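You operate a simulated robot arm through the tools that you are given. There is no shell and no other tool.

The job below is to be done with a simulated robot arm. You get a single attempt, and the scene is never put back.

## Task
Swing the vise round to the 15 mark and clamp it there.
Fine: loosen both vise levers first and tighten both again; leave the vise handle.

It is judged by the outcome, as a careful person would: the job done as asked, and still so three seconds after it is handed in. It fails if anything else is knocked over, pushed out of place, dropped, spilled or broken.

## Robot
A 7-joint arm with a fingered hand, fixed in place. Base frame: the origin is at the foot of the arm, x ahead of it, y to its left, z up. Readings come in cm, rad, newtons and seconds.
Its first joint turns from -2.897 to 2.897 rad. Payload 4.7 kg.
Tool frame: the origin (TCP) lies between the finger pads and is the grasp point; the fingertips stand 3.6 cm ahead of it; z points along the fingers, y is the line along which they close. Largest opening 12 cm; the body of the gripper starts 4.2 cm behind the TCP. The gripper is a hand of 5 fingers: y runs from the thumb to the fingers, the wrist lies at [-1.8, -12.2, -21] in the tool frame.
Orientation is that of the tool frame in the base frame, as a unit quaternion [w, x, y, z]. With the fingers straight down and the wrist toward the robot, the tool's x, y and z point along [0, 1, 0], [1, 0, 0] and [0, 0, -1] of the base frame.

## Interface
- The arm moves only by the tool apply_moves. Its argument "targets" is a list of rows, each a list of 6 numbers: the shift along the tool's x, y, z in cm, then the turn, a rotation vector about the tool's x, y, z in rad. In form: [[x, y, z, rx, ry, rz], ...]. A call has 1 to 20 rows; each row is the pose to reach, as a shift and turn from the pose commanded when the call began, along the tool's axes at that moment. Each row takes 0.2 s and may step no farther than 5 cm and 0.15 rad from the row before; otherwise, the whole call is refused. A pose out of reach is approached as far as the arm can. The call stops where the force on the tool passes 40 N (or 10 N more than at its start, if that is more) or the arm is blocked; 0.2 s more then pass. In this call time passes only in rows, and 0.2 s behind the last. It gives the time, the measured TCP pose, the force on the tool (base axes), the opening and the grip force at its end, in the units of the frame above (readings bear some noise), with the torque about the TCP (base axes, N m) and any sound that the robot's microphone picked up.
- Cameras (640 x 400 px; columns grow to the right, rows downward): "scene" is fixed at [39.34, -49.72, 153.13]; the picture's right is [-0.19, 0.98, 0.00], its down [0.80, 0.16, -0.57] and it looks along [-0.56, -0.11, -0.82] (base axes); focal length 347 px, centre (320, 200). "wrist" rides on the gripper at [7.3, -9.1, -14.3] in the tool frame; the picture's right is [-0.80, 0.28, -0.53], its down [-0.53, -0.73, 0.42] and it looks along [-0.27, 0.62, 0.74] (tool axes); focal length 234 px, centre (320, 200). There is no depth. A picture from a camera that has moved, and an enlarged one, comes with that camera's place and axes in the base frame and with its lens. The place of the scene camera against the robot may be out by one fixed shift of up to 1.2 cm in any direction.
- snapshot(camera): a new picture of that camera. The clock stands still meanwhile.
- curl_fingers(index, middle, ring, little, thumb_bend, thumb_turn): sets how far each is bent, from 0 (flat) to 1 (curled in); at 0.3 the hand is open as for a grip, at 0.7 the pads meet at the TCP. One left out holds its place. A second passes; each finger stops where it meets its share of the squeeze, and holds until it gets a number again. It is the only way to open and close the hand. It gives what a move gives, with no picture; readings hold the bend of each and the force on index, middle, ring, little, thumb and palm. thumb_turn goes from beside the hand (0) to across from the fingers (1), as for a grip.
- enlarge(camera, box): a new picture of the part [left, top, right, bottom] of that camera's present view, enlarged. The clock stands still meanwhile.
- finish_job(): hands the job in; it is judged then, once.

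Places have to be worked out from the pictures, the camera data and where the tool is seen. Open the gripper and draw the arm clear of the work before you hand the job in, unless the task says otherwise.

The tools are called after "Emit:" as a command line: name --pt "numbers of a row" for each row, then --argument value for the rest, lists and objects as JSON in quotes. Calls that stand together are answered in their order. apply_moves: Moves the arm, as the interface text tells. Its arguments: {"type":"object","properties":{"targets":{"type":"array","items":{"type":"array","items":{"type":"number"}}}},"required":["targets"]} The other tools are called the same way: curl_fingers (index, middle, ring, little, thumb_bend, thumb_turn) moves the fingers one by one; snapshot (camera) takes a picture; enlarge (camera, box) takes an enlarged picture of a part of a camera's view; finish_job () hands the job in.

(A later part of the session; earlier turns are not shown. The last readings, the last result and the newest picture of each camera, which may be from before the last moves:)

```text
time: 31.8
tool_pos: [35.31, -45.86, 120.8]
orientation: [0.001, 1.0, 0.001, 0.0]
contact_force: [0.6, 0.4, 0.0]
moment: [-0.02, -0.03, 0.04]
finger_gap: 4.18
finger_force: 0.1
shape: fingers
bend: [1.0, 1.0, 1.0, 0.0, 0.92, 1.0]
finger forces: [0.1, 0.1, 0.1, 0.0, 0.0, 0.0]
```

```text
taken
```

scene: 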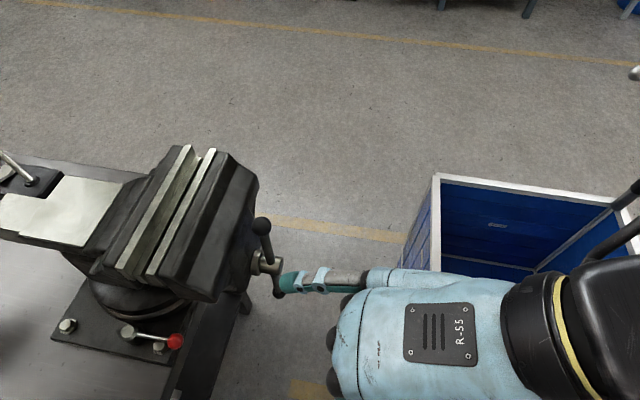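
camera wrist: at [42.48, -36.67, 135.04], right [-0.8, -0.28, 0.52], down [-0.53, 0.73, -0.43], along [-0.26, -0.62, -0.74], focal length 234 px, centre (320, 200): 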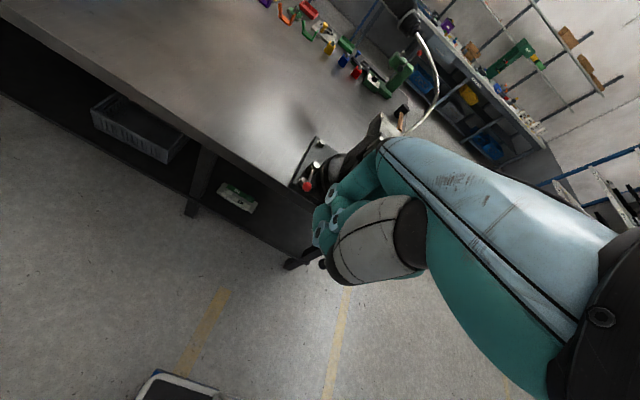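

The fist with an extended little finger looks right. I'll go down to a waiting position in front of the red lever, on its outer (+x) side, to test which way it gives.

Emit:
apply_moves --pt "2.5 0 2 0 0 0" --pt "4.5 0 5.5 0 0 0" --pt "4.5 0 10 0 0 0" --pt "4.5 1 14.5 0 0 0" --pt "4.5 3 18.5 0 0 0" --pt "4.5 6 22 0 0 0" --pt "4.5 9 25 0 0 0" --pt "4.5 10.9 26.8 0 0 0"

Emit:
snapshot --camera "scene"

Emit:
enlarge --camera "scene" --box '[100, 240, 340, 400]'

Emit:
snapshot --camera "wrist"

```text
time: 33.6
tool_pos: [39.7, -56.66, 93.79]
orientation: [0.001, 1.0, 0.001, 0.001]
contact_force: [0.0, -0.3, 0.2]
moment: [-0.01, 0.03, -0.04]
finger_gap: 4.16
finger_force: 0.1
shape: fingers
bend: [1.0, 1.0, 1.0, 0.0, 0.92, 1.0]
finger forces: [0.1, 0.0, 0.1, 0.0, 0.1, 0.1]
```

```text
taken
```

scene: 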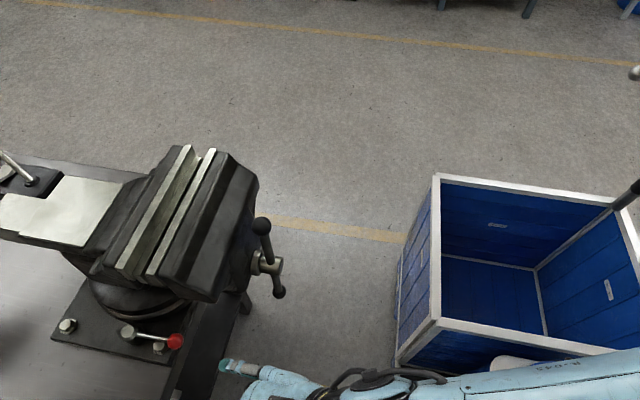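

```text
2.50 times, centred on (220, 320) of scene
camera zoom: at [39.34, -49.72, 153.13], right [-0.19, 0.98, 0.0], down [0.8, 0.16, -0.57], along [-0.56, -0.11, -0.82], focal length 866 px, centre (570, -100)
```

zoom: 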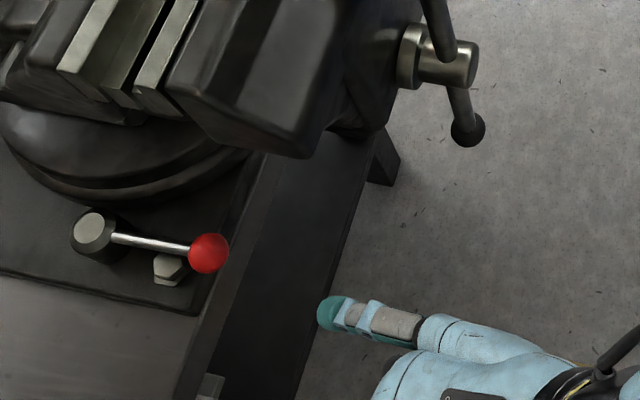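

```text
taken
camera wrist: at [46.95, -47.49, 108.17], right [-0.8, -0.28, 0.53], down [-0.53, 0.73, -0.43], along [-0.26, -0.62, -0.74], focal length 234 px, centre (320, 200)
```

wrist: 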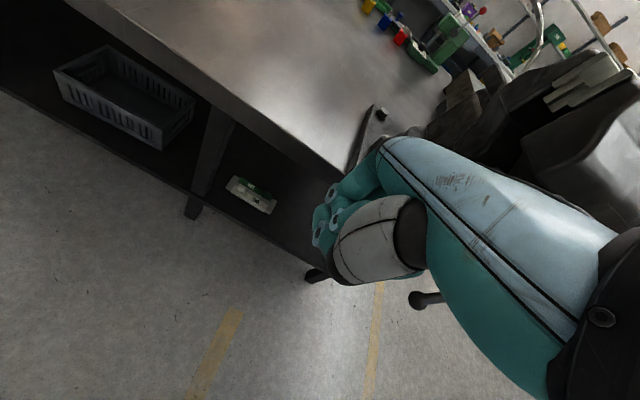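

The scene view agrees with my tip prediction to within about half a cm. I'll slide the little finger in along the outer side of the red ball.

Emit:
apply_moves --pt "0 4 2.6 0 0 0" --pt "0 8 5.2 0 0 0" --pt "0 11 7.2 0 0 0" --pt "0 13.2 8.6 0 0 0"

Emit:
enlarge --camera "scene" --box '[80, 280, 260, 400]'

```text
time: 34.6
tool_pos: [39.59, -70.18, 85.43]
orientation: [0.001, 1.0, 0.001, 0.001]
contact_force: [0.8, 0.3, 0.7]
moment: [-0.01, 0.09, 0.0]
finger_gap: 4.15
finger_force: 0.1
shape: fingers
bend: [1.0, 1.0, 1.0, 0.0, 0.92, 1.0]
finger forces: [0.0, 0.0, 0.0, 0.0, 0.0, 0.1]
```

```text
3.33 times, centred on (170, 340) of scene
camera zoom: at [39.34, -49.72, 153.13], right [-0.19, 0.98, 0.0], down [0.8, 0.16, -0.57], along [-0.56, -0.11, -0.82], focal length 1155 px, centre (820, -267)
```

zoom: 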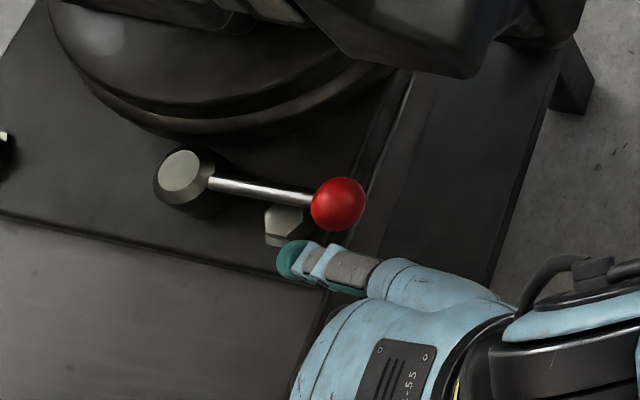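

The finger lies just outside the red ball. I'll push gently toward -x (counter-clockwise) in small steps and watch for resistance.

Emit:
apply_moves --pt "-0.3 0 0 0 0 0" --pt "-0.6 0 0 0 0 0" --pt "-0.9 0 0 0 0 0" --pt "-1.2 0 0 0 0 0" --pt "-1.5 0 0 0 0 0" --pt "-1.8 0 0 0 0 0" --pt "-2.1 0 0 0 0 0"

Emit:
enlarge --camera "scene" --box '[80, 280, 260, 400]'

```text
time: 36.2
tool_pos: [37.77, -69.96, 85.31]
orientation: [0.001, 1.0, 0.001, 0.001]
contact_force: [7.1, -0.2, 0.3]
moment: [-0.05, 0.19, 0.69]
finger_gap: 4.16
finger_force: 3.6
shape: fingers
bend: [1.0, 1.0, 1.0, 0.01, 0.92, 1.0]
finger forces: [0.0, 0.1, 0.0, 7.7, 0.0, 0.0]
```

```text
3.33 times, centred on (170, 340) of scene
camera zoom: at [39.34, -49.72, 153.13], right [-0.19, 0.98, 0.0], down [0.8, 0.16, -0.57], along [-0.56, -0.11, -0.82], focal length 1155 px, centre (820, -267)
```

zoom: 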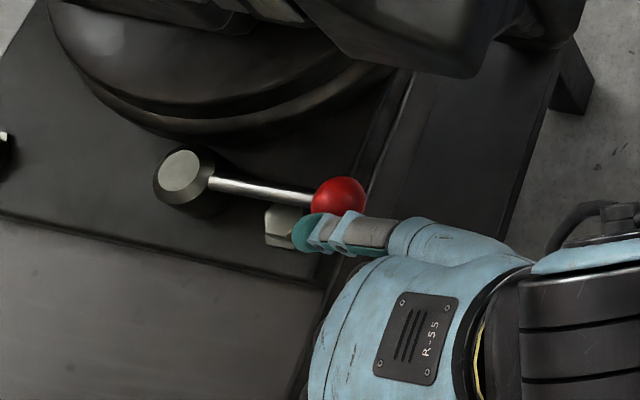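

The lever didn't move at 7 N that way, so -x is its tight stop; the red lever loosens clockwise, toward +x. I'll back out and bring the little finger round to the inner side of the ball.

Emit:
apply_moves --pt "0.6 0 0 0 0 0" --pt "0.6 -4 -2.6 0 0 0" --pt "0.6 -7.5 -5 0 0 0" --pt "-2.1 -8 -5.3 0 0 0" --pt "-4.7 -8 -5.3 0 0 0"

Emit:
enlarge --camera "scene" --box '[80, 240, 320, 400]'

```text
time: 37.4
tool_pos: [32.92, -61.79, 90.88]
orientation: [0.001, 1.0, 0.001, 0.001]
contact_force: [-0.1, -0.4, -0.5]
moment: [0.0, 0.03, 0.01]
finger_gap: 4.17
finger_force: 0.0
shape: fingers
bend: [1.0, 1.0, 1.0, 0.0, 0.92, 1.0]
finger forces: [0.0, 0.0, 0.0, 0.1, 0.1, 0.0]
```

```text
2.50 times, centred on (200, 320) of scene
camera zoom: at [39.34, -49.72, 153.13], right [-0.19, 0.98, 0.0], down [0.8, 0.16, -0.57], along [-0.56, -0.11, -0.82], focal length 866 px, centre (620, -100)
```

zoom: 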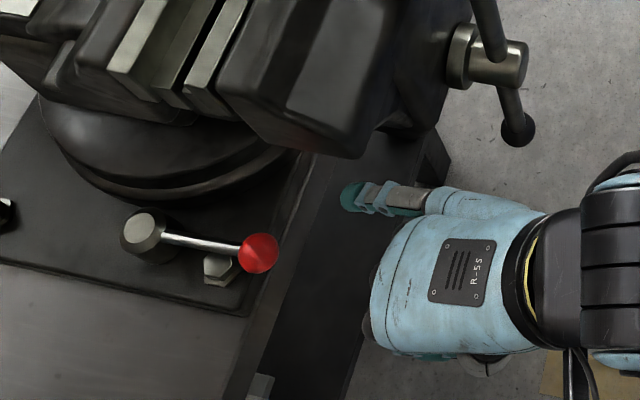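

The finger tip now lines up with the gap between the ball and the vise. I'll slide it in on the inner side.

Emit:
apply_moves --pt "0 2.7 1.8 0 0 0" --pt "0 5.5 3.6 0 0 0" --pt "0 8.2 5.4 0 0 0"

Emit:
enlarge --camera "scene" --box '[80, 280, 260, 400]'

```text
time: 38.2
tool_pos: [33.02, -70.2, 85.37]
orientation: [0.001, 1.0, 0.001, 0.0]
contact_force: [0.6, -0.3, 1.0]
moment: [0.0, 0.01, -0.02]
finger_gap: 4.15
finger_force: 0.1
shape: fingers
bend: [1.0, 1.0, 1.0, 0.0, 0.92, 1.0]
finger forces: [0.0, 0.0, 0.0, 0.0, 0.0, 0.0]
```

```text
3.33 times, centred on (170, 340) of scene
camera zoom: at [39.34, -49.72, 153.13], right [-0.19, 0.98, 0.0], down [0.8, 0.16, -0.57], along [-0.56, -0.11, -0.82], focal length 1155 px, centre (820, -267)
```

zoom: 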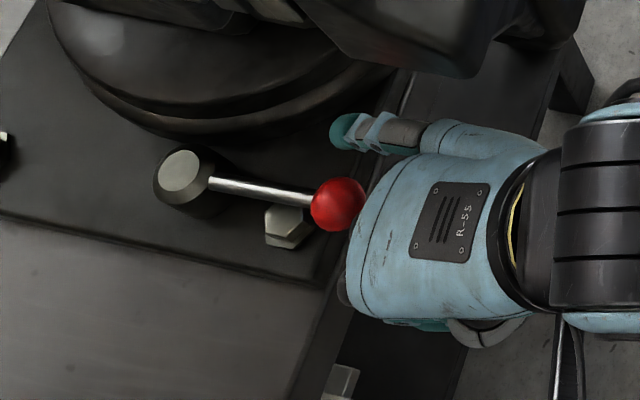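

The finger sits between the ball and the vise with no contact. I'll push outward (+x), swinging the hand clockwise about the red lever's pivot, and watch the force.

Emit:
apply_moves --pt "0.4 0 0 0 0 0" --pt "1.28 0.16 0 0 0 0.05" --pt "2.14 0.37 0 0 0 0.1" --pt "3.0 0.62 0 0 0 0.15" --pt "3.84 0.91 0 0 0 0.2" --pt "4.67 1.24 0 0 0 0.25" --pt "5.48 1.61 0 0 0 0.3" --pt "6.27 2.03 0 0 0 0.35" --pt "7.03 2.48 0 0 0 0.4"

Emit:
enlarge --camera "scene" --box '[60, 260, 270, 400]'

```text
time: 40.2
tool_pos: [39.91, -72.65, 85.2]
orientation: [0.0, 0.98, -0.198, 0.0]
contact_force: [-1.6, -1.1, 0.1]
moment: [-0.02, 0.06, -0.01]
finger_gap: 4.18
finger_force: 0.7
shape: fingers
bend: [1.0, 1.0, 1.0, 0.0, 0.92, 1.0]
finger forces: [0.0, 0.1, 0.0, 0.7, 0.0, 0.1]
```

```text
2.86 times, centred on (165, 330) of scene
camera zoom: at [39.34, -49.72, 153.13], right [-0.19, 0.98, 0.0], down [0.8, 0.16, -0.57], along [-0.56, -0.11, -0.82], focal length 990 px, centre (763, -171)
```

zoom: 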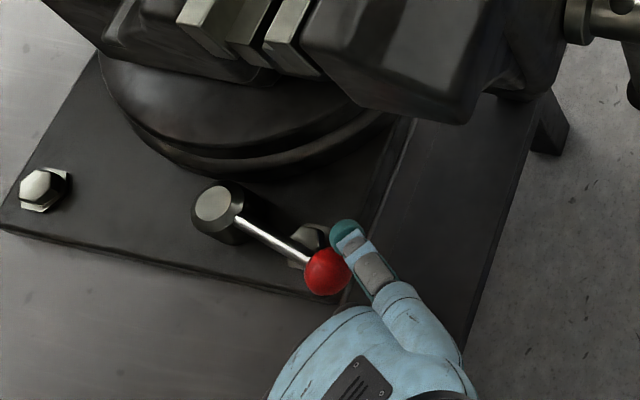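

The red lever is turning clockwise easily. I'll continue the same swing another 0.4 rad.

Emit:
apply_moves --pt "0.88 0.16 0 0 0 0.05" --pt "1.74 0.37 0 0 0 0.1" --pt "2.6 0.62 0 0 0 0.15" --pt "3.44 0.91 0 0 0 0.2" --pt "4.27 1.24 0 0 0 0.25" --pt "5.08 1.61 0 0 0 0.3" --pt "5.87 2.03 0 0 0 0.35" --pt "6.63 2.48 0 0 0 0.4"

Emit:
enlarge --camera "scene" --box '[60, 260, 270, 400]'

```text
time: 42.0
tool_pos: [45.32, -77.37, 85.05]
orientation: [0.0, 0.921, -0.389, -0.001]
contact_force: [-0.7, 0.5, 0.9]
moment: [-0.03, 0.05, -0.06]
finger_gap: 4.19
finger_force: 0.2
shape: fingers
bend: [1.0, 1.0, 1.0, 0.0, 0.92, 1.0]
finger forces: [0.0, 0.0, 0.1, 0.8, 0.1, 0.0]
```

```text
2.86 times, centred on (165, 330) of scene
camera zoom: at [39.34, -49.72, 153.13], right [-0.19, 0.98, 0.0], down [0.8, 0.16, -0.57], along [-0.56, -0.11, -0.82], focal length 990 px, centre (763, -171)
```

zoom: 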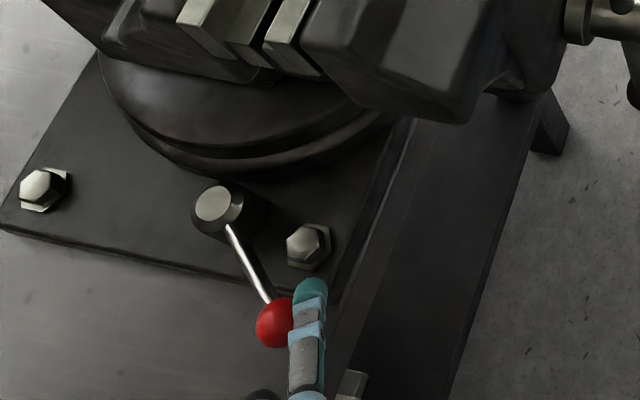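

At about 50° and still free with under 1 N. I'll push a little further toward its loose end, mostly by translation to stay in reach.

Emit:
apply_moves --pt "0.88 0.16 0 0 0 0.05" --pt "1.74 0.37 0 0 0 0.1" --pt "2.4 0.62 0 0 0 0.1" --pt "3.0 0.9 0 0 0 0.1" --pt "3.6 1.2 0 0 0 0.1" --pt "4.2 1.5 0 0 0 0.1"

Emit:
enlarge --camera "scene" --box '[60, 260, 270, 400]'

```text
time: 43.4
tool_pos: [46.99, -81.55, 85.27]
orientation: [0.0, 0.901, -0.434, 0.0]
contact_force: [-0.6, 1.3, 0.6]
moment: [-0.02, 0.02, -0.11]
finger_gap: 4.13
finger_force: 1.1
shape: fingers
bend: [1.0, 1.0, 1.0, 0.0, 0.92, 1.0]
finger forces: [0.1, 0.1, 0.0, 0.8, 0.0, 0.1]
```

```text
2.86 times, centred on (165, 330) of scene
camera zoom: at [39.34, -49.72, 153.13], right [-0.19, 0.98, 0.0], down [0.8, 0.16, -0.57], along [-0.56, -0.11, -0.82], focal length 990 px, centre (763, -171)
```

zoom: 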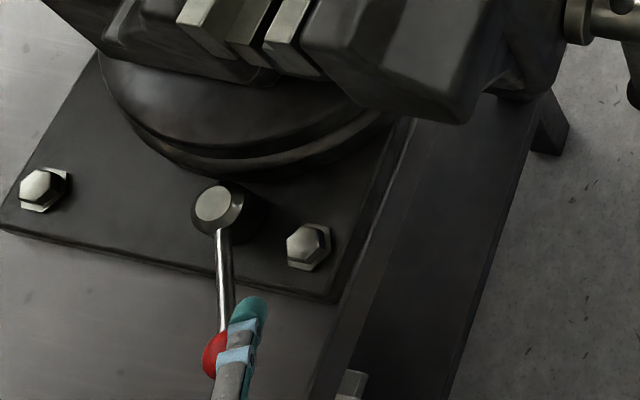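

Lever 1 is now about 60° open. Both levers are well backed off, so I'll lift the hand clear toward the robot and square it up beside the vise's +x side to test whether the vise swings.

Emit:
apply_moves --pt "-1.96 -1.56 -2 0 0 0" --pt "-3.91 -3.12 -4.5 0 0 -0.1" --pt "-6.49 -3.89 -8 0 0 -0.23" --pt "-9.38 -4.28 -11.5 0 0 -0.36" --pt "-12.27 -4.66 -15 0 0 -0.5" --pt "-15.16 -5.04 -18.5 0 0 -0.64" --pt "-18.05 -5.43 -22 0 0 -0.77" --pt "-20.94 -5.81 -25 0 0 -0.898"

Emit:
snapshot --camera "scene"

Emit:
enlarge --camera "scene" --box '[0, 130, 320, 390]'

```text
time: 45.2
tool_pos: [38.7, -61.33, 110.24]
orientation: [0.0, 1.0, 0.001, 0.0]
contact_force: [0.1, -0.9, -1.1]
moment: [0.02, 0.0, -0.02]
finger_gap: 4.15
finger_force: 0.0
shape: fingers
bend: [1.0, 1.0, 1.0, 0.0, 0.92, 1.0]
finger forces: [0.0, 0.0, 0.0, 0.0, 0.0, 0.1]
```

```text
taken
```

scene: 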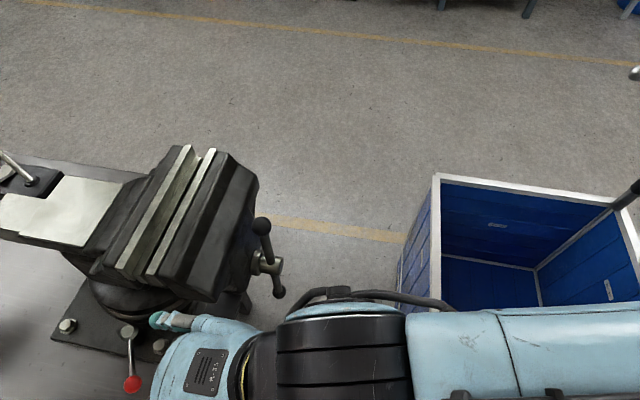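

```text
1.54 times, centred on (160, 260) of scene
camera zoom: at [39.34, -49.72, 153.13], right [-0.19, 0.98, 0.0], down [0.8, 0.16, -0.57], along [-0.56, -0.11, -0.82], focal length 533 px, centre (566, 108)
```

zoom: 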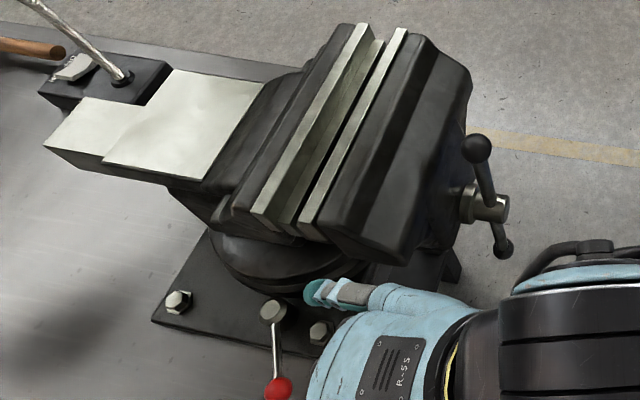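

Both levers are open and nothing else has moved. I'll lower the little finger to jaw height on the +x side and approach the jaw block gently until contact.

Emit:
apply_moves --pt "-0.2 2.2 2.4 0 0 0" --pt "-0.2 4.4 4.8 0 0 0" --pt "-1.7 4.4 4.8 0 0 0" --pt "-3.2 4.4 4.8 0 0 0"

Emit:
enlarge --camera "scene" --box '[80, 130, 320, 330]'

```text
time: 46.2
tool_pos: [35.27, -66.03, 105.23]
orientation: [0.0, 1.0, -0.001, 0.001]
contact_force: [-0.3, -0.2, 0.1]
moment: [0.01, 0.04, -0.01]
finger_gap: 4.15
finger_force: 0.0
shape: fingers
bend: [1.0, 1.0, 1.0, 0.0, 0.92, 1.0]
finger forces: [0.0, 0.0, 0.0, 0.0, 0.0, 0.1]
```

```text
2.00 times, centred on (200, 230) of scene
camera zoom: at [39.34, -49.72, 153.13], right [-0.19, 0.98, 0.0], down [0.8, 0.16, -0.57], along [-0.56, -0.11, -0.82], focal length 693 px, centre (560, 140)
```

zoom: 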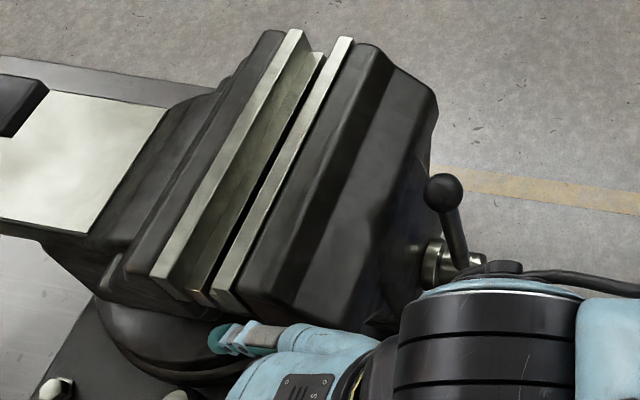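

No contact yet. I'll close in with small -x steps and stop shortly after touching the jaw block.

Emit:
apply_moves --pt "-0.6 0 0 0 0 0" --pt "-1.2 0 0 0 0 0" --pt "-1.7 0 0 0 0 0" --pt "-2.1 0 0 0 0 0" --pt "-2.5 0 0 0 0 0" --pt "-2.9 0 0 0 0 0"

Emit:
enlarge --camera "scene" --box '[80, 130, 320, 330]'

```text
time: 47.6
tool_pos: [32.35, -65.73, 105.38]
orientation: [0.0, 1.0, 0.0, 0.0]
contact_force: [7.5, 5.7, 1.3]
moment: [-0.25, 0.3, 0.26]
finger_gap: 4.15
finger_force: 4.4
shape: fingers
bend: [1.0, 1.0, 1.0, 0.02, 0.92, 1.0]
finger forces: [0.0, 0.0, 0.1, 8.3, 0.0, 0.0]
```

```text
2.00 times, centred on (200, 230) of scene
camera zoom: at [39.34, -49.72, 153.13], right [-0.19, 0.98, 0.0], down [0.8, 0.16, -0.57], along [-0.56, -0.11, -0.82], focal length 693 px, centre (560, 140)
```

zoom: 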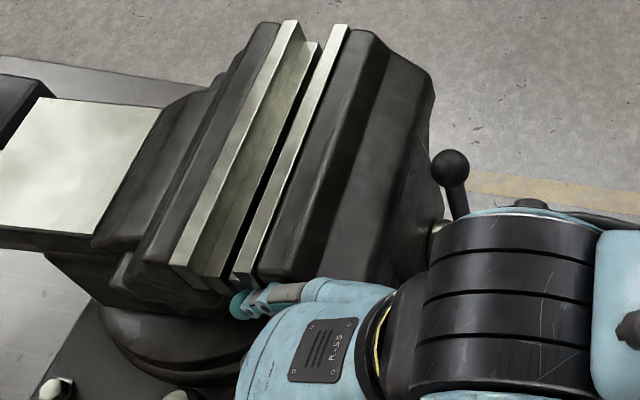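

The vise swings with about 9 N, so both clamps are loose; from the jaw edges it has turned about 4° already. I'll continue by swinging the hand about the vise's centre, in a measured step.

Emit:
apply_moves --pt "-0.47 -0.32 0 0 0 -0.02" --pt "-0.95 -0.64 0 0 0 -0.04" --pt "-1.43 -0.95 0 0 0 -0.06" --pt "-1.92 -1.24 0 0 0 -0.08" --pt "-2.41 -1.53 0 0 0 -0.1" --pt "-2.91 -1.8 0 0 0 -0.12"

Emit:
enlarge --camera "scene" --box '[80, 130, 320, 330]'

```text
time: 49.0
tool_pos: [29.43, -63.93, 105.42]
orientation: [0.0, 0.998, 0.059, -0.001]
contact_force: [4.8, 1.4, -3.3]
moment: [0.24, -0.01, 0.31]
finger_gap: 4.16
finger_force: 2.3
shape: fingers
bend: [1.0, 1.0, 1.0, 0.02, 0.92, 1.0]
finger forces: [0.0, 0.1, 0.0, 4.9, 0.0, 0.0]
```

```text
2.00 times, centred on (200, 230) of scene
camera zoom: at [39.34, -49.72, 153.13], right [-0.19, 0.98, 0.0], down [0.8, 0.16, -0.57], along [-0.56, -0.11, -0.82], focal length 693 px, centre (560, 140)
```

zoom: 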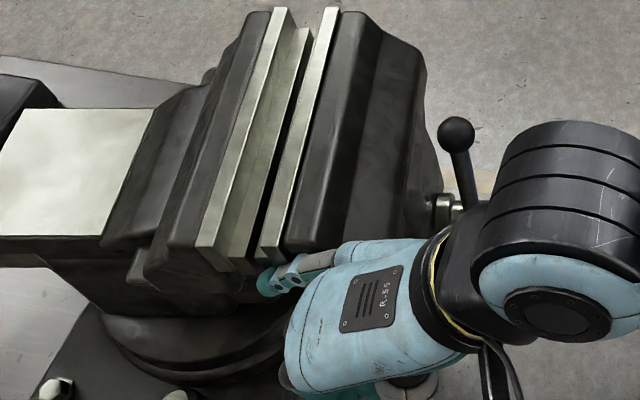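

The jaw edge now reads about 10.8° of turn. I'll swing a further 0.06 rad, then measure again.

Emit:
apply_moves --pt "-0.47 -0.32 0 0 0 -0.02" --pt "-0.95 -0.64 0 0 0 -0.04" --pt "-1.43 -0.95 0 0 0 -0.06"

Emit:
enlarge --camera "scene" --box '[80, 130, 320, 330]'

```text
time: 49.8
tool_pos: [28.0, -63.29, 105.32]
orientation: [0.001, 0.996, 0.089, 0.0]
contact_force: [5.5, 3.8, -1.4]
moment: [0.01, 0.17, 0.27]
finger_gap: 4.18
finger_force: 3.6
shape: fingers
bend: [1.0, 1.0, 1.0, 0.02, 0.92, 1.0]
finger forces: [0.1, 0.0, 0.0, 6.6, 0.1, 0.0]
```

```text
2.00 times, centred on (200, 230) of scene
camera zoom: at [39.34, -49.72, 153.13], right [-0.19, 0.98, 0.0], down [0.8, 0.16, -0.57], along [-0.56, -0.11, -0.82], focal length 693 px, centre (560, 140)
```

zoom: 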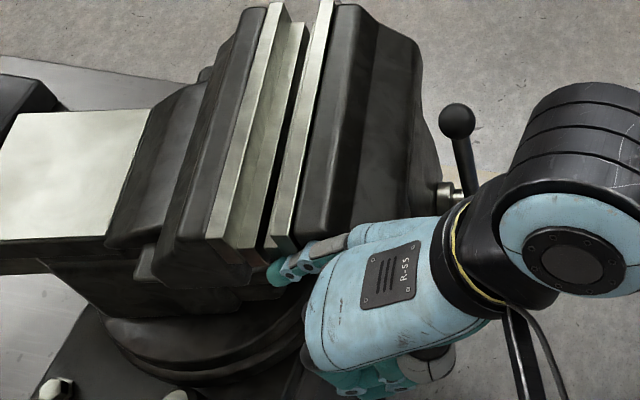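

The jaw edges suggest 13–14° now. I'll take a closer enlargement of the jaws for a better angle.

Emit:
enlarge --camera "scene" --box '[140, 125, 270, 260]'

```text
2.96 times, centred on (205, 192) of scene
camera zoom: at [39.34, -49.72, 153.13], right [-0.19, 0.98, 0.0], down [0.8, 0.16, -0.57], along [-0.56, -0.11, -0.82], focal length 1027 px, centre (661, 222)
```

zoom: 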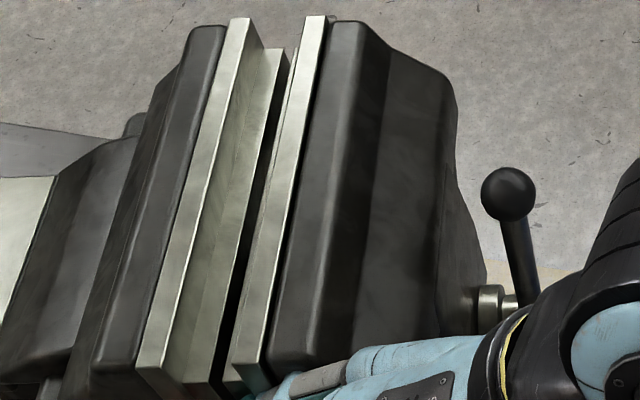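

The estimate is 13–14°, but I want the pointer itself against the scale. I'll retract the hand up and around to the -x side and look at the scale.

Emit:
apply_moves --pt "2.23 -1.12 0 0 0 0" --pt "4.64 -3.23 -2.5 0 0 0" --pt "5.67 -6.09 -6 0 0 0.03" --pt "6.2 -9.04 -9.5 0 0 0.06" --pt "6.73 -12 -13 0 0 0.09" --pt "4.8 -15.4 -15.5 0 0 0.12" --pt "0.55 -17.17 -16.5 0 0 0.15" --pt "-3.88 -17.97 -16.5 0 0 0.178" --pt "-8.3 -18.76 -16.5 0 0 0.178" --pt "-12.73 -19.56 -16.5 0 0 0.178" --pt "-17.16 -20.36 -16.5 0 0 0.178" --pt "-21.59 -21.15 -16.5 0 0 0.178" --pt "-26.02 -21.95 -16.5 0 0 0.178" --pt "-30.45 -22.75 -16.5 0 0 0.178" --pt "-34.88 -23.54 -16.5 0 0 0.178" --pt "-39.3 -24.34 -16.5 0 0 0.178" --pt "-41.98 -20.76 -15.5 0 0 0.178" --pt "-43.27 -16.42 -14 0 0 0.178" --pt "-44.06 -11.99 -12 0 0 0.178" --pt "-44.77 -8.05 -10 0 0 0.178"

Emit:
snapshot --camera "wrist"

Emit:
enlarge --camera "scene" --box '[0, 110, 320, 400]'

```text
time: 54.0
tool_pos: [-17.3, -63.38, 115.21]
orientation: [0.001, 1.0, 0.001, 0.001]
contact_force: [0.1, 0.7, 1.4]
moment: [-0.06, 0.03, -0.03]
finger_gap: 4.16
finger_force: 0.0
shape: fingers
bend: [1.0, 1.0, 1.0, 0.0, 0.92, 1.0]
finger forces: [0.0, 0.0, 0.0, 0.1, 0.0, 0.0]
```

```text
taken
camera wrist: at [-10.09, -54.22, 129.6], right [-0.8, -0.28, 0.53], down [-0.53, 0.73, -0.43], along [-0.27, -0.62, -0.74], focal length 234 px, centre (320, 200)
```

wrist: 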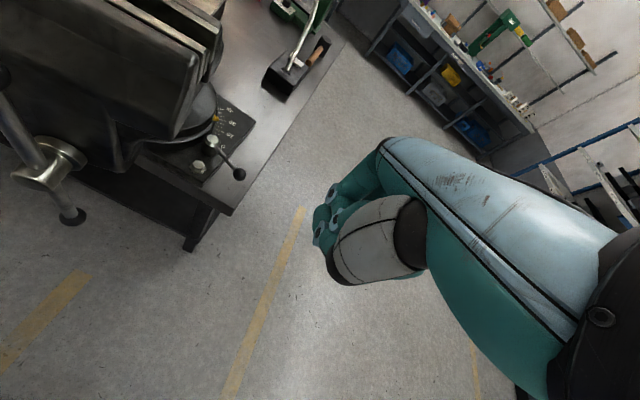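

```text
1.38 times, centred on (160, 255) of scene
camera zoom: at [39.34, -49.72, 153.13], right [-0.19, 0.98, 0.0], down [0.8, 0.16, -0.57], along [-0.56, -0.11, -0.82], focal length 478 px, centre (541, 124)
```

zoom: 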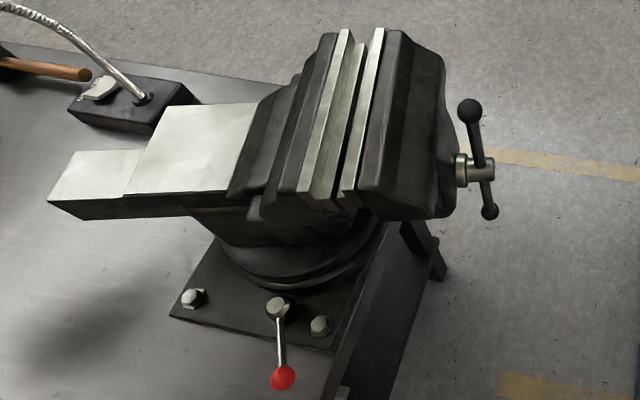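

Emit:
enlarge --camera "wrist" --box '[180, 80, 270, 170]'

Emit:
enlarge --camera "wrist" --box '[195, 90, 245, 140]'

```text
4.44 times, centred on (225, 125) of wrist
camera zoom: at [-10.09, -54.22, 129.6], right [-0.8, -0.28, 0.53], down [-0.53, 0.73, -0.43], along [-0.27, -0.62, -0.74], focal length 1041 px, centre (742, 533)
```

zoom: 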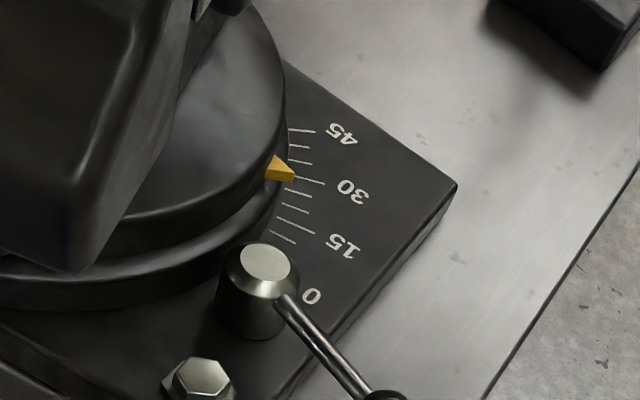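

```text
8.00 times, centred on (220, 115) of wrist
camera zoom: at [-10.09, -54.22, 129.6], right [-0.8, -0.28, 0.53], down [-0.53, 0.73, -0.43], along [-0.27, -0.62, -0.74], focal length 1873 px, centre (1120, 880)
```

zoom: 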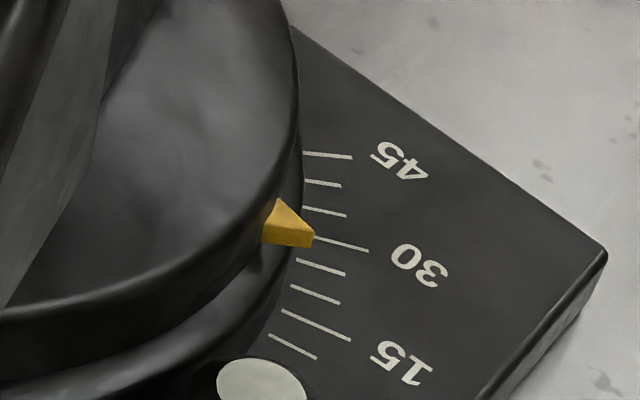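

Correcting for the pointer's height above the plate, this view gives about 12–13°, a bit short of 15. I'll move the camera forward and lower, nearer to the pointer's own radial line, to cut the parallax.

Emit:
apply_moves --pt "0.45 3.39 2.06 0 0 0.0375" --pt "0.9 6.78 4.12 0 0 0.075" --pt "1.35 10.17 6.18 0 0 0.1125" --pt "1.8 13.56 8.24 0 0 0.15" --pt "2.25 16.95 10.3 0 0 0.1875" --pt "2.7 20.34 12.36 0 0 0.225" --pt "3.15 23.73 14.42 0 0 0.2625" --pt "3.6 27.1 16.5 0 0 0.3"

Emit:
snapshot --camera "wrist"

Emit:
enlarge --camera "wrist" --box '[50, 130, 210, 270]'

```text
time: 55.8
tool_pos: [-13.38, -89.54, 98.6]
orientation: [0.001, 0.989, -0.149, 0.0]
contact_force: [-0.6, 1.5, 2.3]
moment: [-0.05, -0.02, 0.04]
finger_gap: 4.14
finger_force: 0.0
shape: fingers
bend: [1.0, 1.0, 1.0, 0.0, 0.92, 1.0]
finger forces: [0.1, 0.0, 0.0, 0.0, 0.1, 0.0]
out of reach, approached as far as the arm can: row 8
```

```text
taken
camera wrist: at [-3.73, -82.86, 112.9], right [-0.85, -0.03, 0.53], down [-0.29, 0.86, -0.43], along [-0.44, -0.52, -0.73], focal length 234 px, centre (320, 200)
```

wrist: 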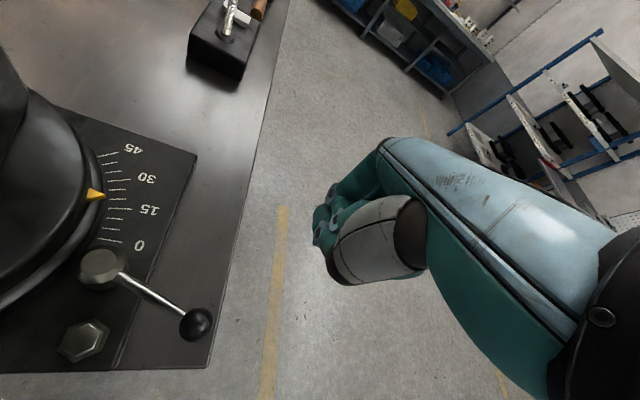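

```text
2.86 times, centred on (130, 200) of wrist
camera zoom: at [-3.73, -82.86, 112.9], right [-0.85, -0.03, 0.53], down [-0.29, 0.86, -0.43], along [-0.44, -0.52, -0.73], focal length 669 px, centre (863, 200)
```

zoom: 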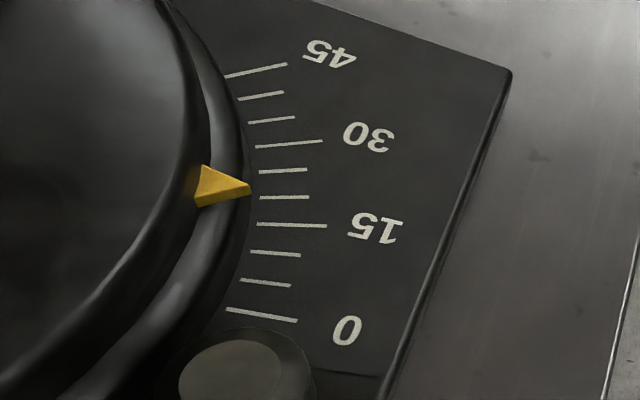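

This view is excellent: the marks fit a circle centred at (15.3, -90.6), and after parallax correction (checked against the earlier views) the pointer is at about 14.1°. About 1° more is needed, so I'll go back round to the +x side for a small final push.

Emit:
apply_moves --pt "-1.48 -3.1 -2.1 0 0 -0.0374" --pt "-2.96 -6.2 -4.2 0 0 -0.0748" --pt "-4.44 -9.3 -6.3 0 0 -0.1122" --pt "-5.92 -12.4 -8.4 0 0 -0.1496" --pt "-7.4 -15.5 -10.5 0 0 -0.187" --pt "-8.88 -18.6 -12.6 0 0 -0.2244" --pt "-10.36 -21.7 -14.7 0 0 -0.2618" --pt "-11.84 -24.81 -16.8 0 0 -0.299" --pt "-12.91 -28.62 -18.4 0 0 -0.299" --pt "-13.98 -32.42 -20 0 0 -0.299" --pt "-15.04 -36.23 -21.6 0 0 -0.299" --pt "-16.11 -40.03 -23.2 0 0 -0.299" --pt "-11.71 -41.39 -23.2 0 0 -0.299" --pt "-7.32 -42.74 -23.2 0 0 -0.299" --pt "-2.92 -44.1 -23.2 0 0 -0.299" --pt "1.47 -45.45 -23.2 0 0 -0.299" --pt "5.87 -46.81 -23.2 0 0 -0.299" --pt "10.27 -48.17 -23.2 0 0 -0.299" --pt "14.66 -49.52 -23.2 0 0 -0.299" --pt "19.06 -50.88 -23.2 0 0 -0.299"

```text
time: 60.0
tool_pos: [19.51, -46.22, 121.6]
orientation: [0.001, 1.0, -0.001, 0.002]
contact_force: [-0.6, -0.3, -1.1]
moment: [0.01, 0.01, -0.04]
finger_gap: 4.14
finger_force: 0.1
shape: fingers
bend: [1.0, 1.0, 1.0, 0.0, 0.92, 1.0]
finger forces: [0.1, 0.1, 0.1, 0.0, 0.0, 0.0]
```

The hand is back in front, clear of the vise. I'll move to the +x side, a few cm off the jaw face and yawed to match it.

Emit:
apply_moves --pt "4.5 0 0 0 0 0" --pt "9 0 0 0 0 0" --pt "13.5 0 0 0 0 -0.03" --pt "14.4 2.5 4 0 0 -0.06" --pt "14.4 5.5 7.5 0 0 -0.09" --pt "14.4 8.5 11 0 0 -0.12" --pt "14.4 12.2 13.6 0 0 -0.15" --pt "14.4 16 16.2 0 0 -0.178"

Emit:
enlarge --camera "scene" --box '[80, 110, 320, 330]'

```text
time: 61.8
tool_pos: [34.07, -62.45, 105.44]
orientation: [0.001, 0.996, 0.09, 0.001]
contact_force: [0.5, 1.4, 1.0]
moment: [-0.08, 0.01, -0.02]
finger_gap: 4.16
finger_force: 0.1
shape: fingers
bend: [1.0, 1.0, 1.0, 0.0, 0.92, 1.0]
finger forces: [0.1, 0.1, 0.1, 0.0, 0.1, 0.1]
```

```text
1.82 times, centred on (200, 220) of scene
camera zoom: at [39.34, -49.72, 153.13], right [-0.19, 0.98, 0.0], down [0.8, 0.16, -0.57], along [-0.56, -0.11, -0.82], focal length 630 px, centre (538, 164)
```

zoom: 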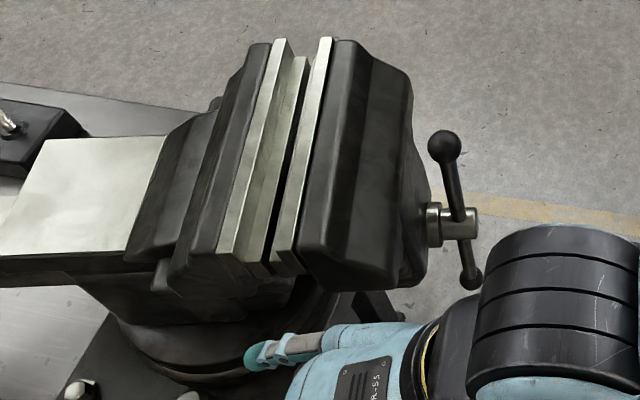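

The finger is about 6 cm off the jaw face. I'll return to the last contact position and then push 0.016 rad further.

Emit:
apply_moves --pt "-2 0 0 0 0 0" --pt "-4 -0.1 0 0 0 0" --pt "-5.2 -0.2 0.1 0 0 0" --pt "-5.8 -0.25 0.1 0 0 0" --pt "-6.12 -0.25 0.1 0 0 0" --pt "-6.32 -0.38 0.1 0 0 -0.008" --pt "-6.52 -0.52 0.1 0 0 -0.016"

Emit:
enlarge --camera "scene" --box '[140, 125, 270, 260]'

```text
time: 63.4
tool_pos: [27.68, -63.07, 105.33]
orientation: [0.0, 0.995, 0.097, 0.0]
contact_force: [5.7, 0.6, 2.0]
moment: [-0.08, 0.19, 0.41]
finger_gap: 4.16
finger_force: 2.5
shape: fingers
bend: [1.0, 1.0, 1.0, 0.0, 0.92, 1.0]
finger forces: [0.0, 0.0, 0.0, 5.3, 0.0, 0.1]
```

```text
2.96 times, centred on (205, 192) of scene
camera zoom: at [39.34, -49.72, 153.13], right [-0.19, 0.98, 0.0], down [0.8, 0.16, -0.57], along [-0.56, -0.11, -0.82], focal length 1027 px, centre (661, 222)
```

zoom: 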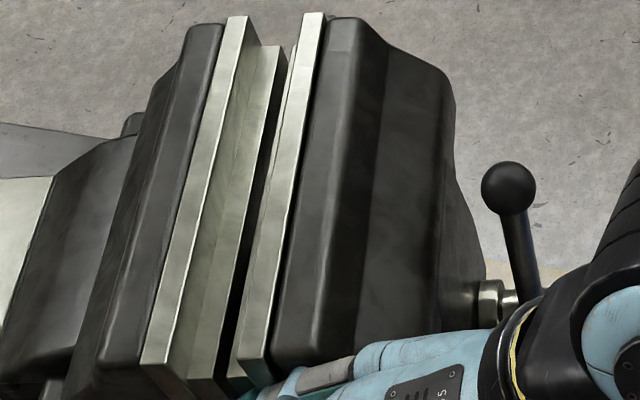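

The jaw edge turned about 1° more, to roughly 15°. I'll retract the same way as before and go round to the same viewpoint to check the pointer.

Emit:
apply_moves --pt "2.23 -1.12 0 0 0 0" --pt "4.64 -3.23 -2.5 0 0 0" --pt "5.67 -6.09 -6 0 0 0.03" --pt "6.2 -9.04 -9.5 0 0 0.06" --pt "6.73 -12 -13 0 0 0.09" --pt "4.8 -15.4 -15.5 0 0 0.12" --pt "0.55 -17.17 -16.5 0 0 0.15" --pt "-3.88 -17.97 -16.5 0 0 0.194" --pt "-8.3 -18.76 -16.5 0 0 0.194" --pt "-12.73 -19.56 -16.5 0 0 0.194" --pt "-17.16 -20.36 -16.5 0 0 0.194" --pt "-21.59 -21.15 -16.5 0 0 0.194" --pt "-26.02 -21.95 -16.5 0 0 0.194" --pt "-30.45 -22.75 -16.5 0 0 0.194" --pt "-34.88 -23.54 -16.5 0 0 0.194" --pt "-39.3 -24.34 -16.5 0 0 0.194" --pt "-41.98 -20.76 -15.5 0 0 0.194" --pt "-43.27 -16.42 -14 0 0 0.194" --pt "-44.06 -11.99 -12 0 0 0.194" --pt "-44.77 -8.05 -10 0 0 0.194"

Emit:
apply_moves --pt "0.45 3.39 2.06 0 0 0.0375" --pt "0.9 6.78 4.12 0 0 0.075" --pt "1.35 10.17 6.18 0 0 0.1125" --pt "1.8 13.56 8.24 0 0 0.15" --pt "2.25 16.95 10.3 0 0 0.1875" --pt "2.7 20.34 12.36 0 0 0.225" --pt "3.15 23.73 14.42 0 0 0.2625" --pt "3.6 26.3 16.5 0 0 0.3"

Emit:
enlarge --camera "wrist" --box '[50, 130, 210, 270]'

Emit:
snapshot --camera "scene"

```text
time: 67.6
tool_pos: [-17.91, -63.55, 115.26]
orientation: [0.001, 1.0, 0.001, 0.0]
contact_force: [-0.4, -0.2, 0.5]
moment: [-0.04, 0.03, -0.01]
finger_gap: 4.15
finger_force: 0.0
shape: fingers
bend: [1.0, 1.0, 1.0, 0.0, 0.92, 1.0]
finger forces: [0.1, 0.1, 0.1, 0.0, 0.0, 0.0]
```

```text
time: 69.4
tool_pos: [-14.07, -88.42, 98.59]
orientation: [0.005, 0.989, -0.151, -0.001]
contact_force: [-1.7, 2.2, 5.7]
moment: [-0.11, -0.04, -0.02]
finger_gap: 4.16
finger_force: 0.0
shape: fingers
bend: [1.0, 1.0, 1.0, 0.0, 0.92, 1.0]
finger forces: [0.0, 0.0, 0.0, 0.0, 0.0, 0.1]
out of reach, approached as far as the arm can: row 8
```

```text
2.86 times, centred on (130, 200) of wrist
camera zoom: at [-4.32, -81.77, 112.92], right [-0.85, -0.02, 0.53], down [-0.29, 0.85, -0.43], along [-0.44, -0.52, -0.73], focal length 669 px, centre (863, 200)
```

zoom: 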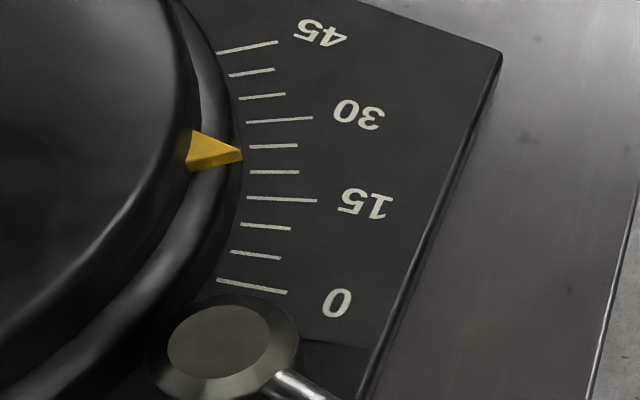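

```text
taken
```

scene: 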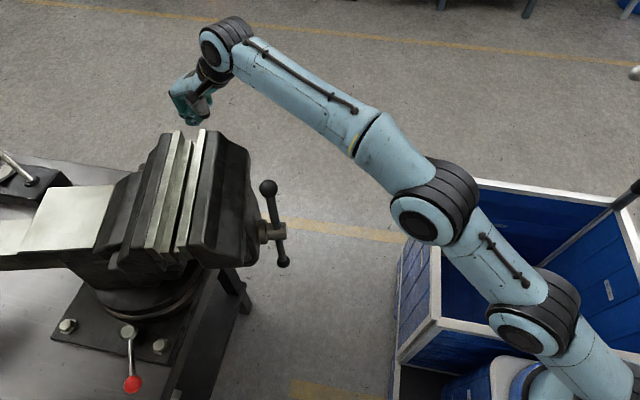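

The pointer seems to read 14–15 after correction. I'll enlarge further to measure the tip against the marks accurately.

Emit:
enlarge --camera "wrist" --box '[90, 160, 140, 210]'

Emit:
enlarge --camera "scene" --box '[140, 125, 270, 260]'

```text
8.00 times, centred on (115, 185) of wrist
camera zoom: at [-4.32, -81.77, 112.92], right [-0.85, -0.02, 0.53], down [-0.29, 0.85, -0.43], along [-0.44, -0.52, -0.73], focal length 1873 px, centre (1960, 320)
```

zoom: 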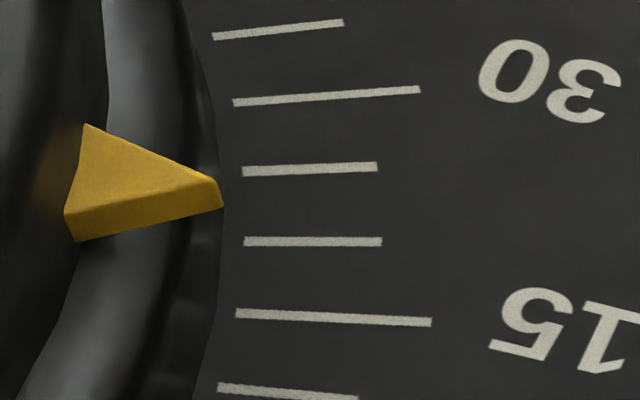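

```text
2.96 times, centred on (205, 192) of scene
camera zoom: at [39.34, -49.72, 153.13], right [-0.19, 0.98, 0.0], down [0.8, 0.16, -0.57], along [-0.56, -0.11, -0.82], focal length 1027 px, centre (661, 222)
```

zoom: 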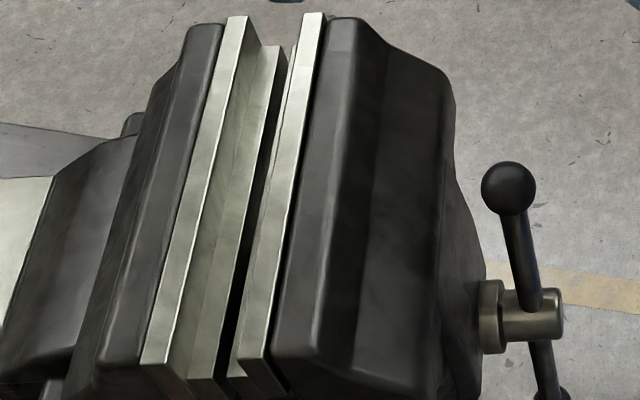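

The refined reading is about 14.9, so the vise is at 15. Now lever 2 must be swung back: I'll back off, yaw the hand to about 1.0 rad and hover so the little finger is on the far side of lever 2.

Emit:
apply_moves --pt "-2.0 -3.04 -1.5 0 0 -0.1" --pt "-4.0 -6.08 -3 0 0 -0.2" --pt "-6.0 -9.13 -4.5 0 0 -0.3" --pt "-8.0 -12.17 -6 0 0 -0.42" --pt "-9.52 -15.36 -6.5 0 0 -0.55" --pt "-9.31 -16.37 -6.5 0 0 -0.69" --pt "-9.31 -16.37 -6.5 0 0 -0.83" --pt "-9.31 -16.37 -6.5 0 0 -0.97" --pt "-7.46 -15.48 -4 0 0 -1.05" --pt "-5.43 -14.02 -1.5 0 0 -1.13" --pt "-3.4 -12.56 1 0 0 -1.22" --pt "-1.72 -11.09 3.6 0 0 -1.303"

Emit:
snapshot --camera "wrist"

Emit:
enlarge --camera "wrist" --box '[250, 60, 400, 220]'

```text
time: 72.0
tool_pos: [-11.86, -77.54, 94.38]
orientation: [0.001, 0.877, 0.481, 0.0]
contact_force: [-0.1, 0.7, -0.7]
moment: [-0.05, -0.03, -0.03]
finger_gap: 4.17
finger_force: 0.1
shape: fingers
bend: [1.0, 1.0, 1.0, 0.0, 0.92, 1.0]
finger forces: [0.0, 0.0, 0.0, 0.0, 0.0, 0.0]
```

```text
taken
camera wrist: at [-15.65, -66.62, 108.77], right [-0.2, -0.83, 0.53], down [-0.9, -0.06, -0.42], along [0.38, -0.56, -0.74], focal length 234 px, centre (320, 200)
```

wrist: 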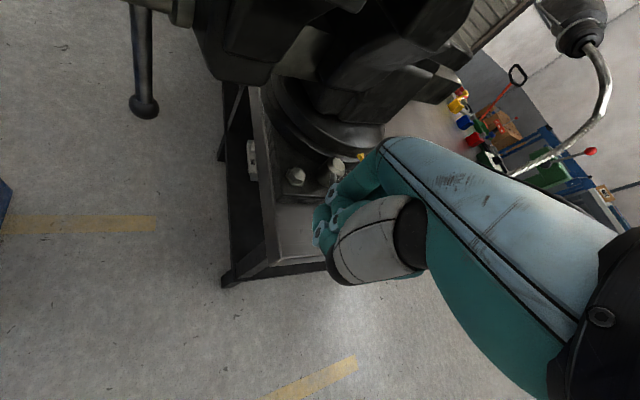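

```text
2.50 times, centred on (325, 140) of wrist
camera zoom: at [-15.65, -66.62, 108.77], right [-0.2, -0.83, 0.53], down [-0.9, -0.06, -0.42], along [0.38, -0.56, -0.74], focal length 585 px, centre (308, 350)
```

zoom: 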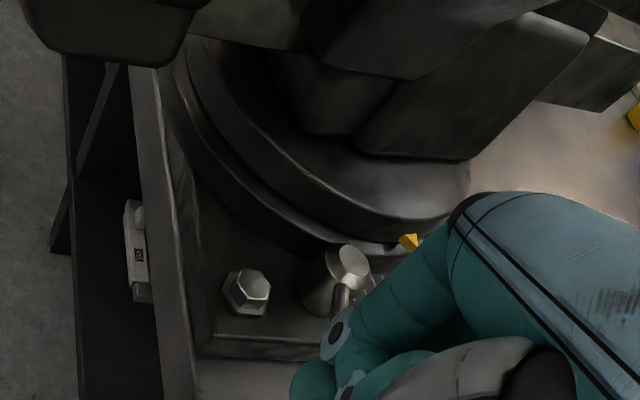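

The ball and finger are hidden from the camera here, but by the calibration from lever 1 the ball lies 2.7 cm to the finger's inner side. I'll shift 0.5 cm outward for clearance and lower straight down beside the lever.

Emit:
apply_moves --pt "-0.5 0 2 0 0 0" --pt "-0.5 0 4.5 0 0 0" --pt "-0.5 0 7 0 0 0" --pt "-0.5 0 9 0 0 0"

Emit:
enlarge --camera "wrist" --box '[250, 60, 400, 220]'

```text
time: 73.0
tool_pos: [-12.16, -78.07, 85.6]
orientation: [0.001, 0.876, 0.481, 0.0]
contact_force: [-0.5, 0.6, 0.3]
moment: [-0.01, 0.01, -0.02]
finger_gap: 4.14
finger_force: 0.1
shape: fingers
bend: [1.0, 1.0, 1.0, 0.0, 0.92, 1.0]
finger forces: [0.0, 0.0, 0.0, 0.0, 0.0, 0.0]
```

```text
2.50 times, centred on (325, 140) of wrist
camera zoom: at [-15.96, -67.05, 99.89], right [-0.2, -0.83, 0.53], down [-0.9, -0.06, -0.43], along [0.38, -0.56, -0.74], focal length 585 px, centre (308, 350)
```

zoom: 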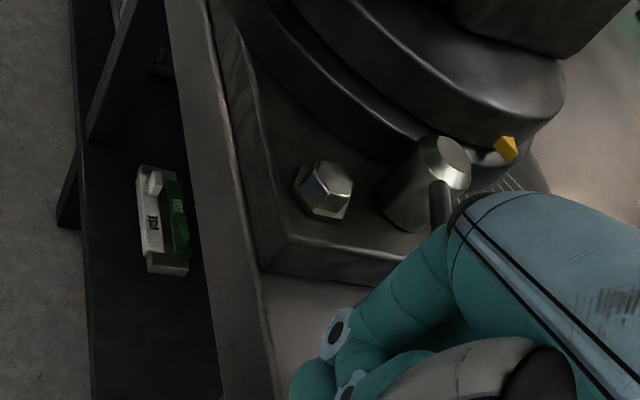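

No contact, and the lever's post is visible where expected. I'll press inward and swing clockwise about the pivot to bring lever 2 back toward its tight position.

Emit:
apply_moves --pt "0.5 0 0 0 0 0" --pt "1.0 0 0 0 0 0" --pt "1.85 0.12 0 0 0 0.05" --pt "2.69 0.28 0 0 0 0.1" --pt "3.53 0.48 0 0 0 0.15" --pt "4.35 0.72 0 0 0 0.2" --pt "5.16 1.0 0 0 0 0.25" --pt "5.96 1.32 0 0 0 0.3"

Emit:
enlarge --camera "wrist" --box '[250, 60, 400, 220]'

```text
time: 74.8
tool_pos: [-8.07, -73.82, 85.49]
orientation: [-0.001, 0.939, 0.343, 0.0]
contact_force: [-0.1, -0.3, -0.4]
moment: [-0.01, -0.02, -0.03]
finger_gap: 4.16
finger_force: 0.4
shape: fingers
bend: [1.0, 1.0, 1.0, 0.0, 0.92, 1.0]
finger forces: [0.0, 0.1, 0.1, 0.8, 0.0, 0.0]
```

```text
2.50 times, centred on (325, 140) of wrist
camera zoom: at [-8.44, -62.09, 99.88], right [-0.43, -0.73, 0.53], down [-0.88, 0.22, -0.43], along [0.2, -0.65, -0.74], focal length 585 px, centre (308, 350)
```

zoom: 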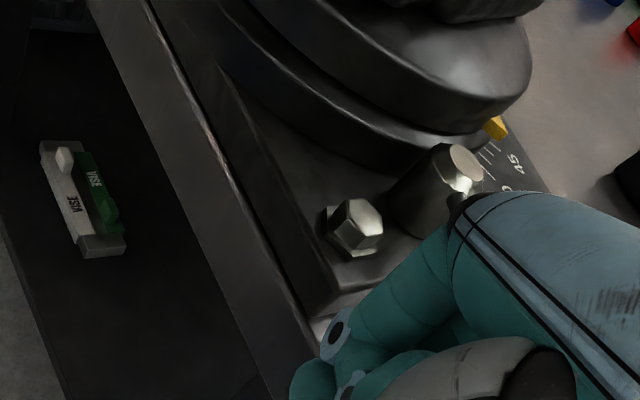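

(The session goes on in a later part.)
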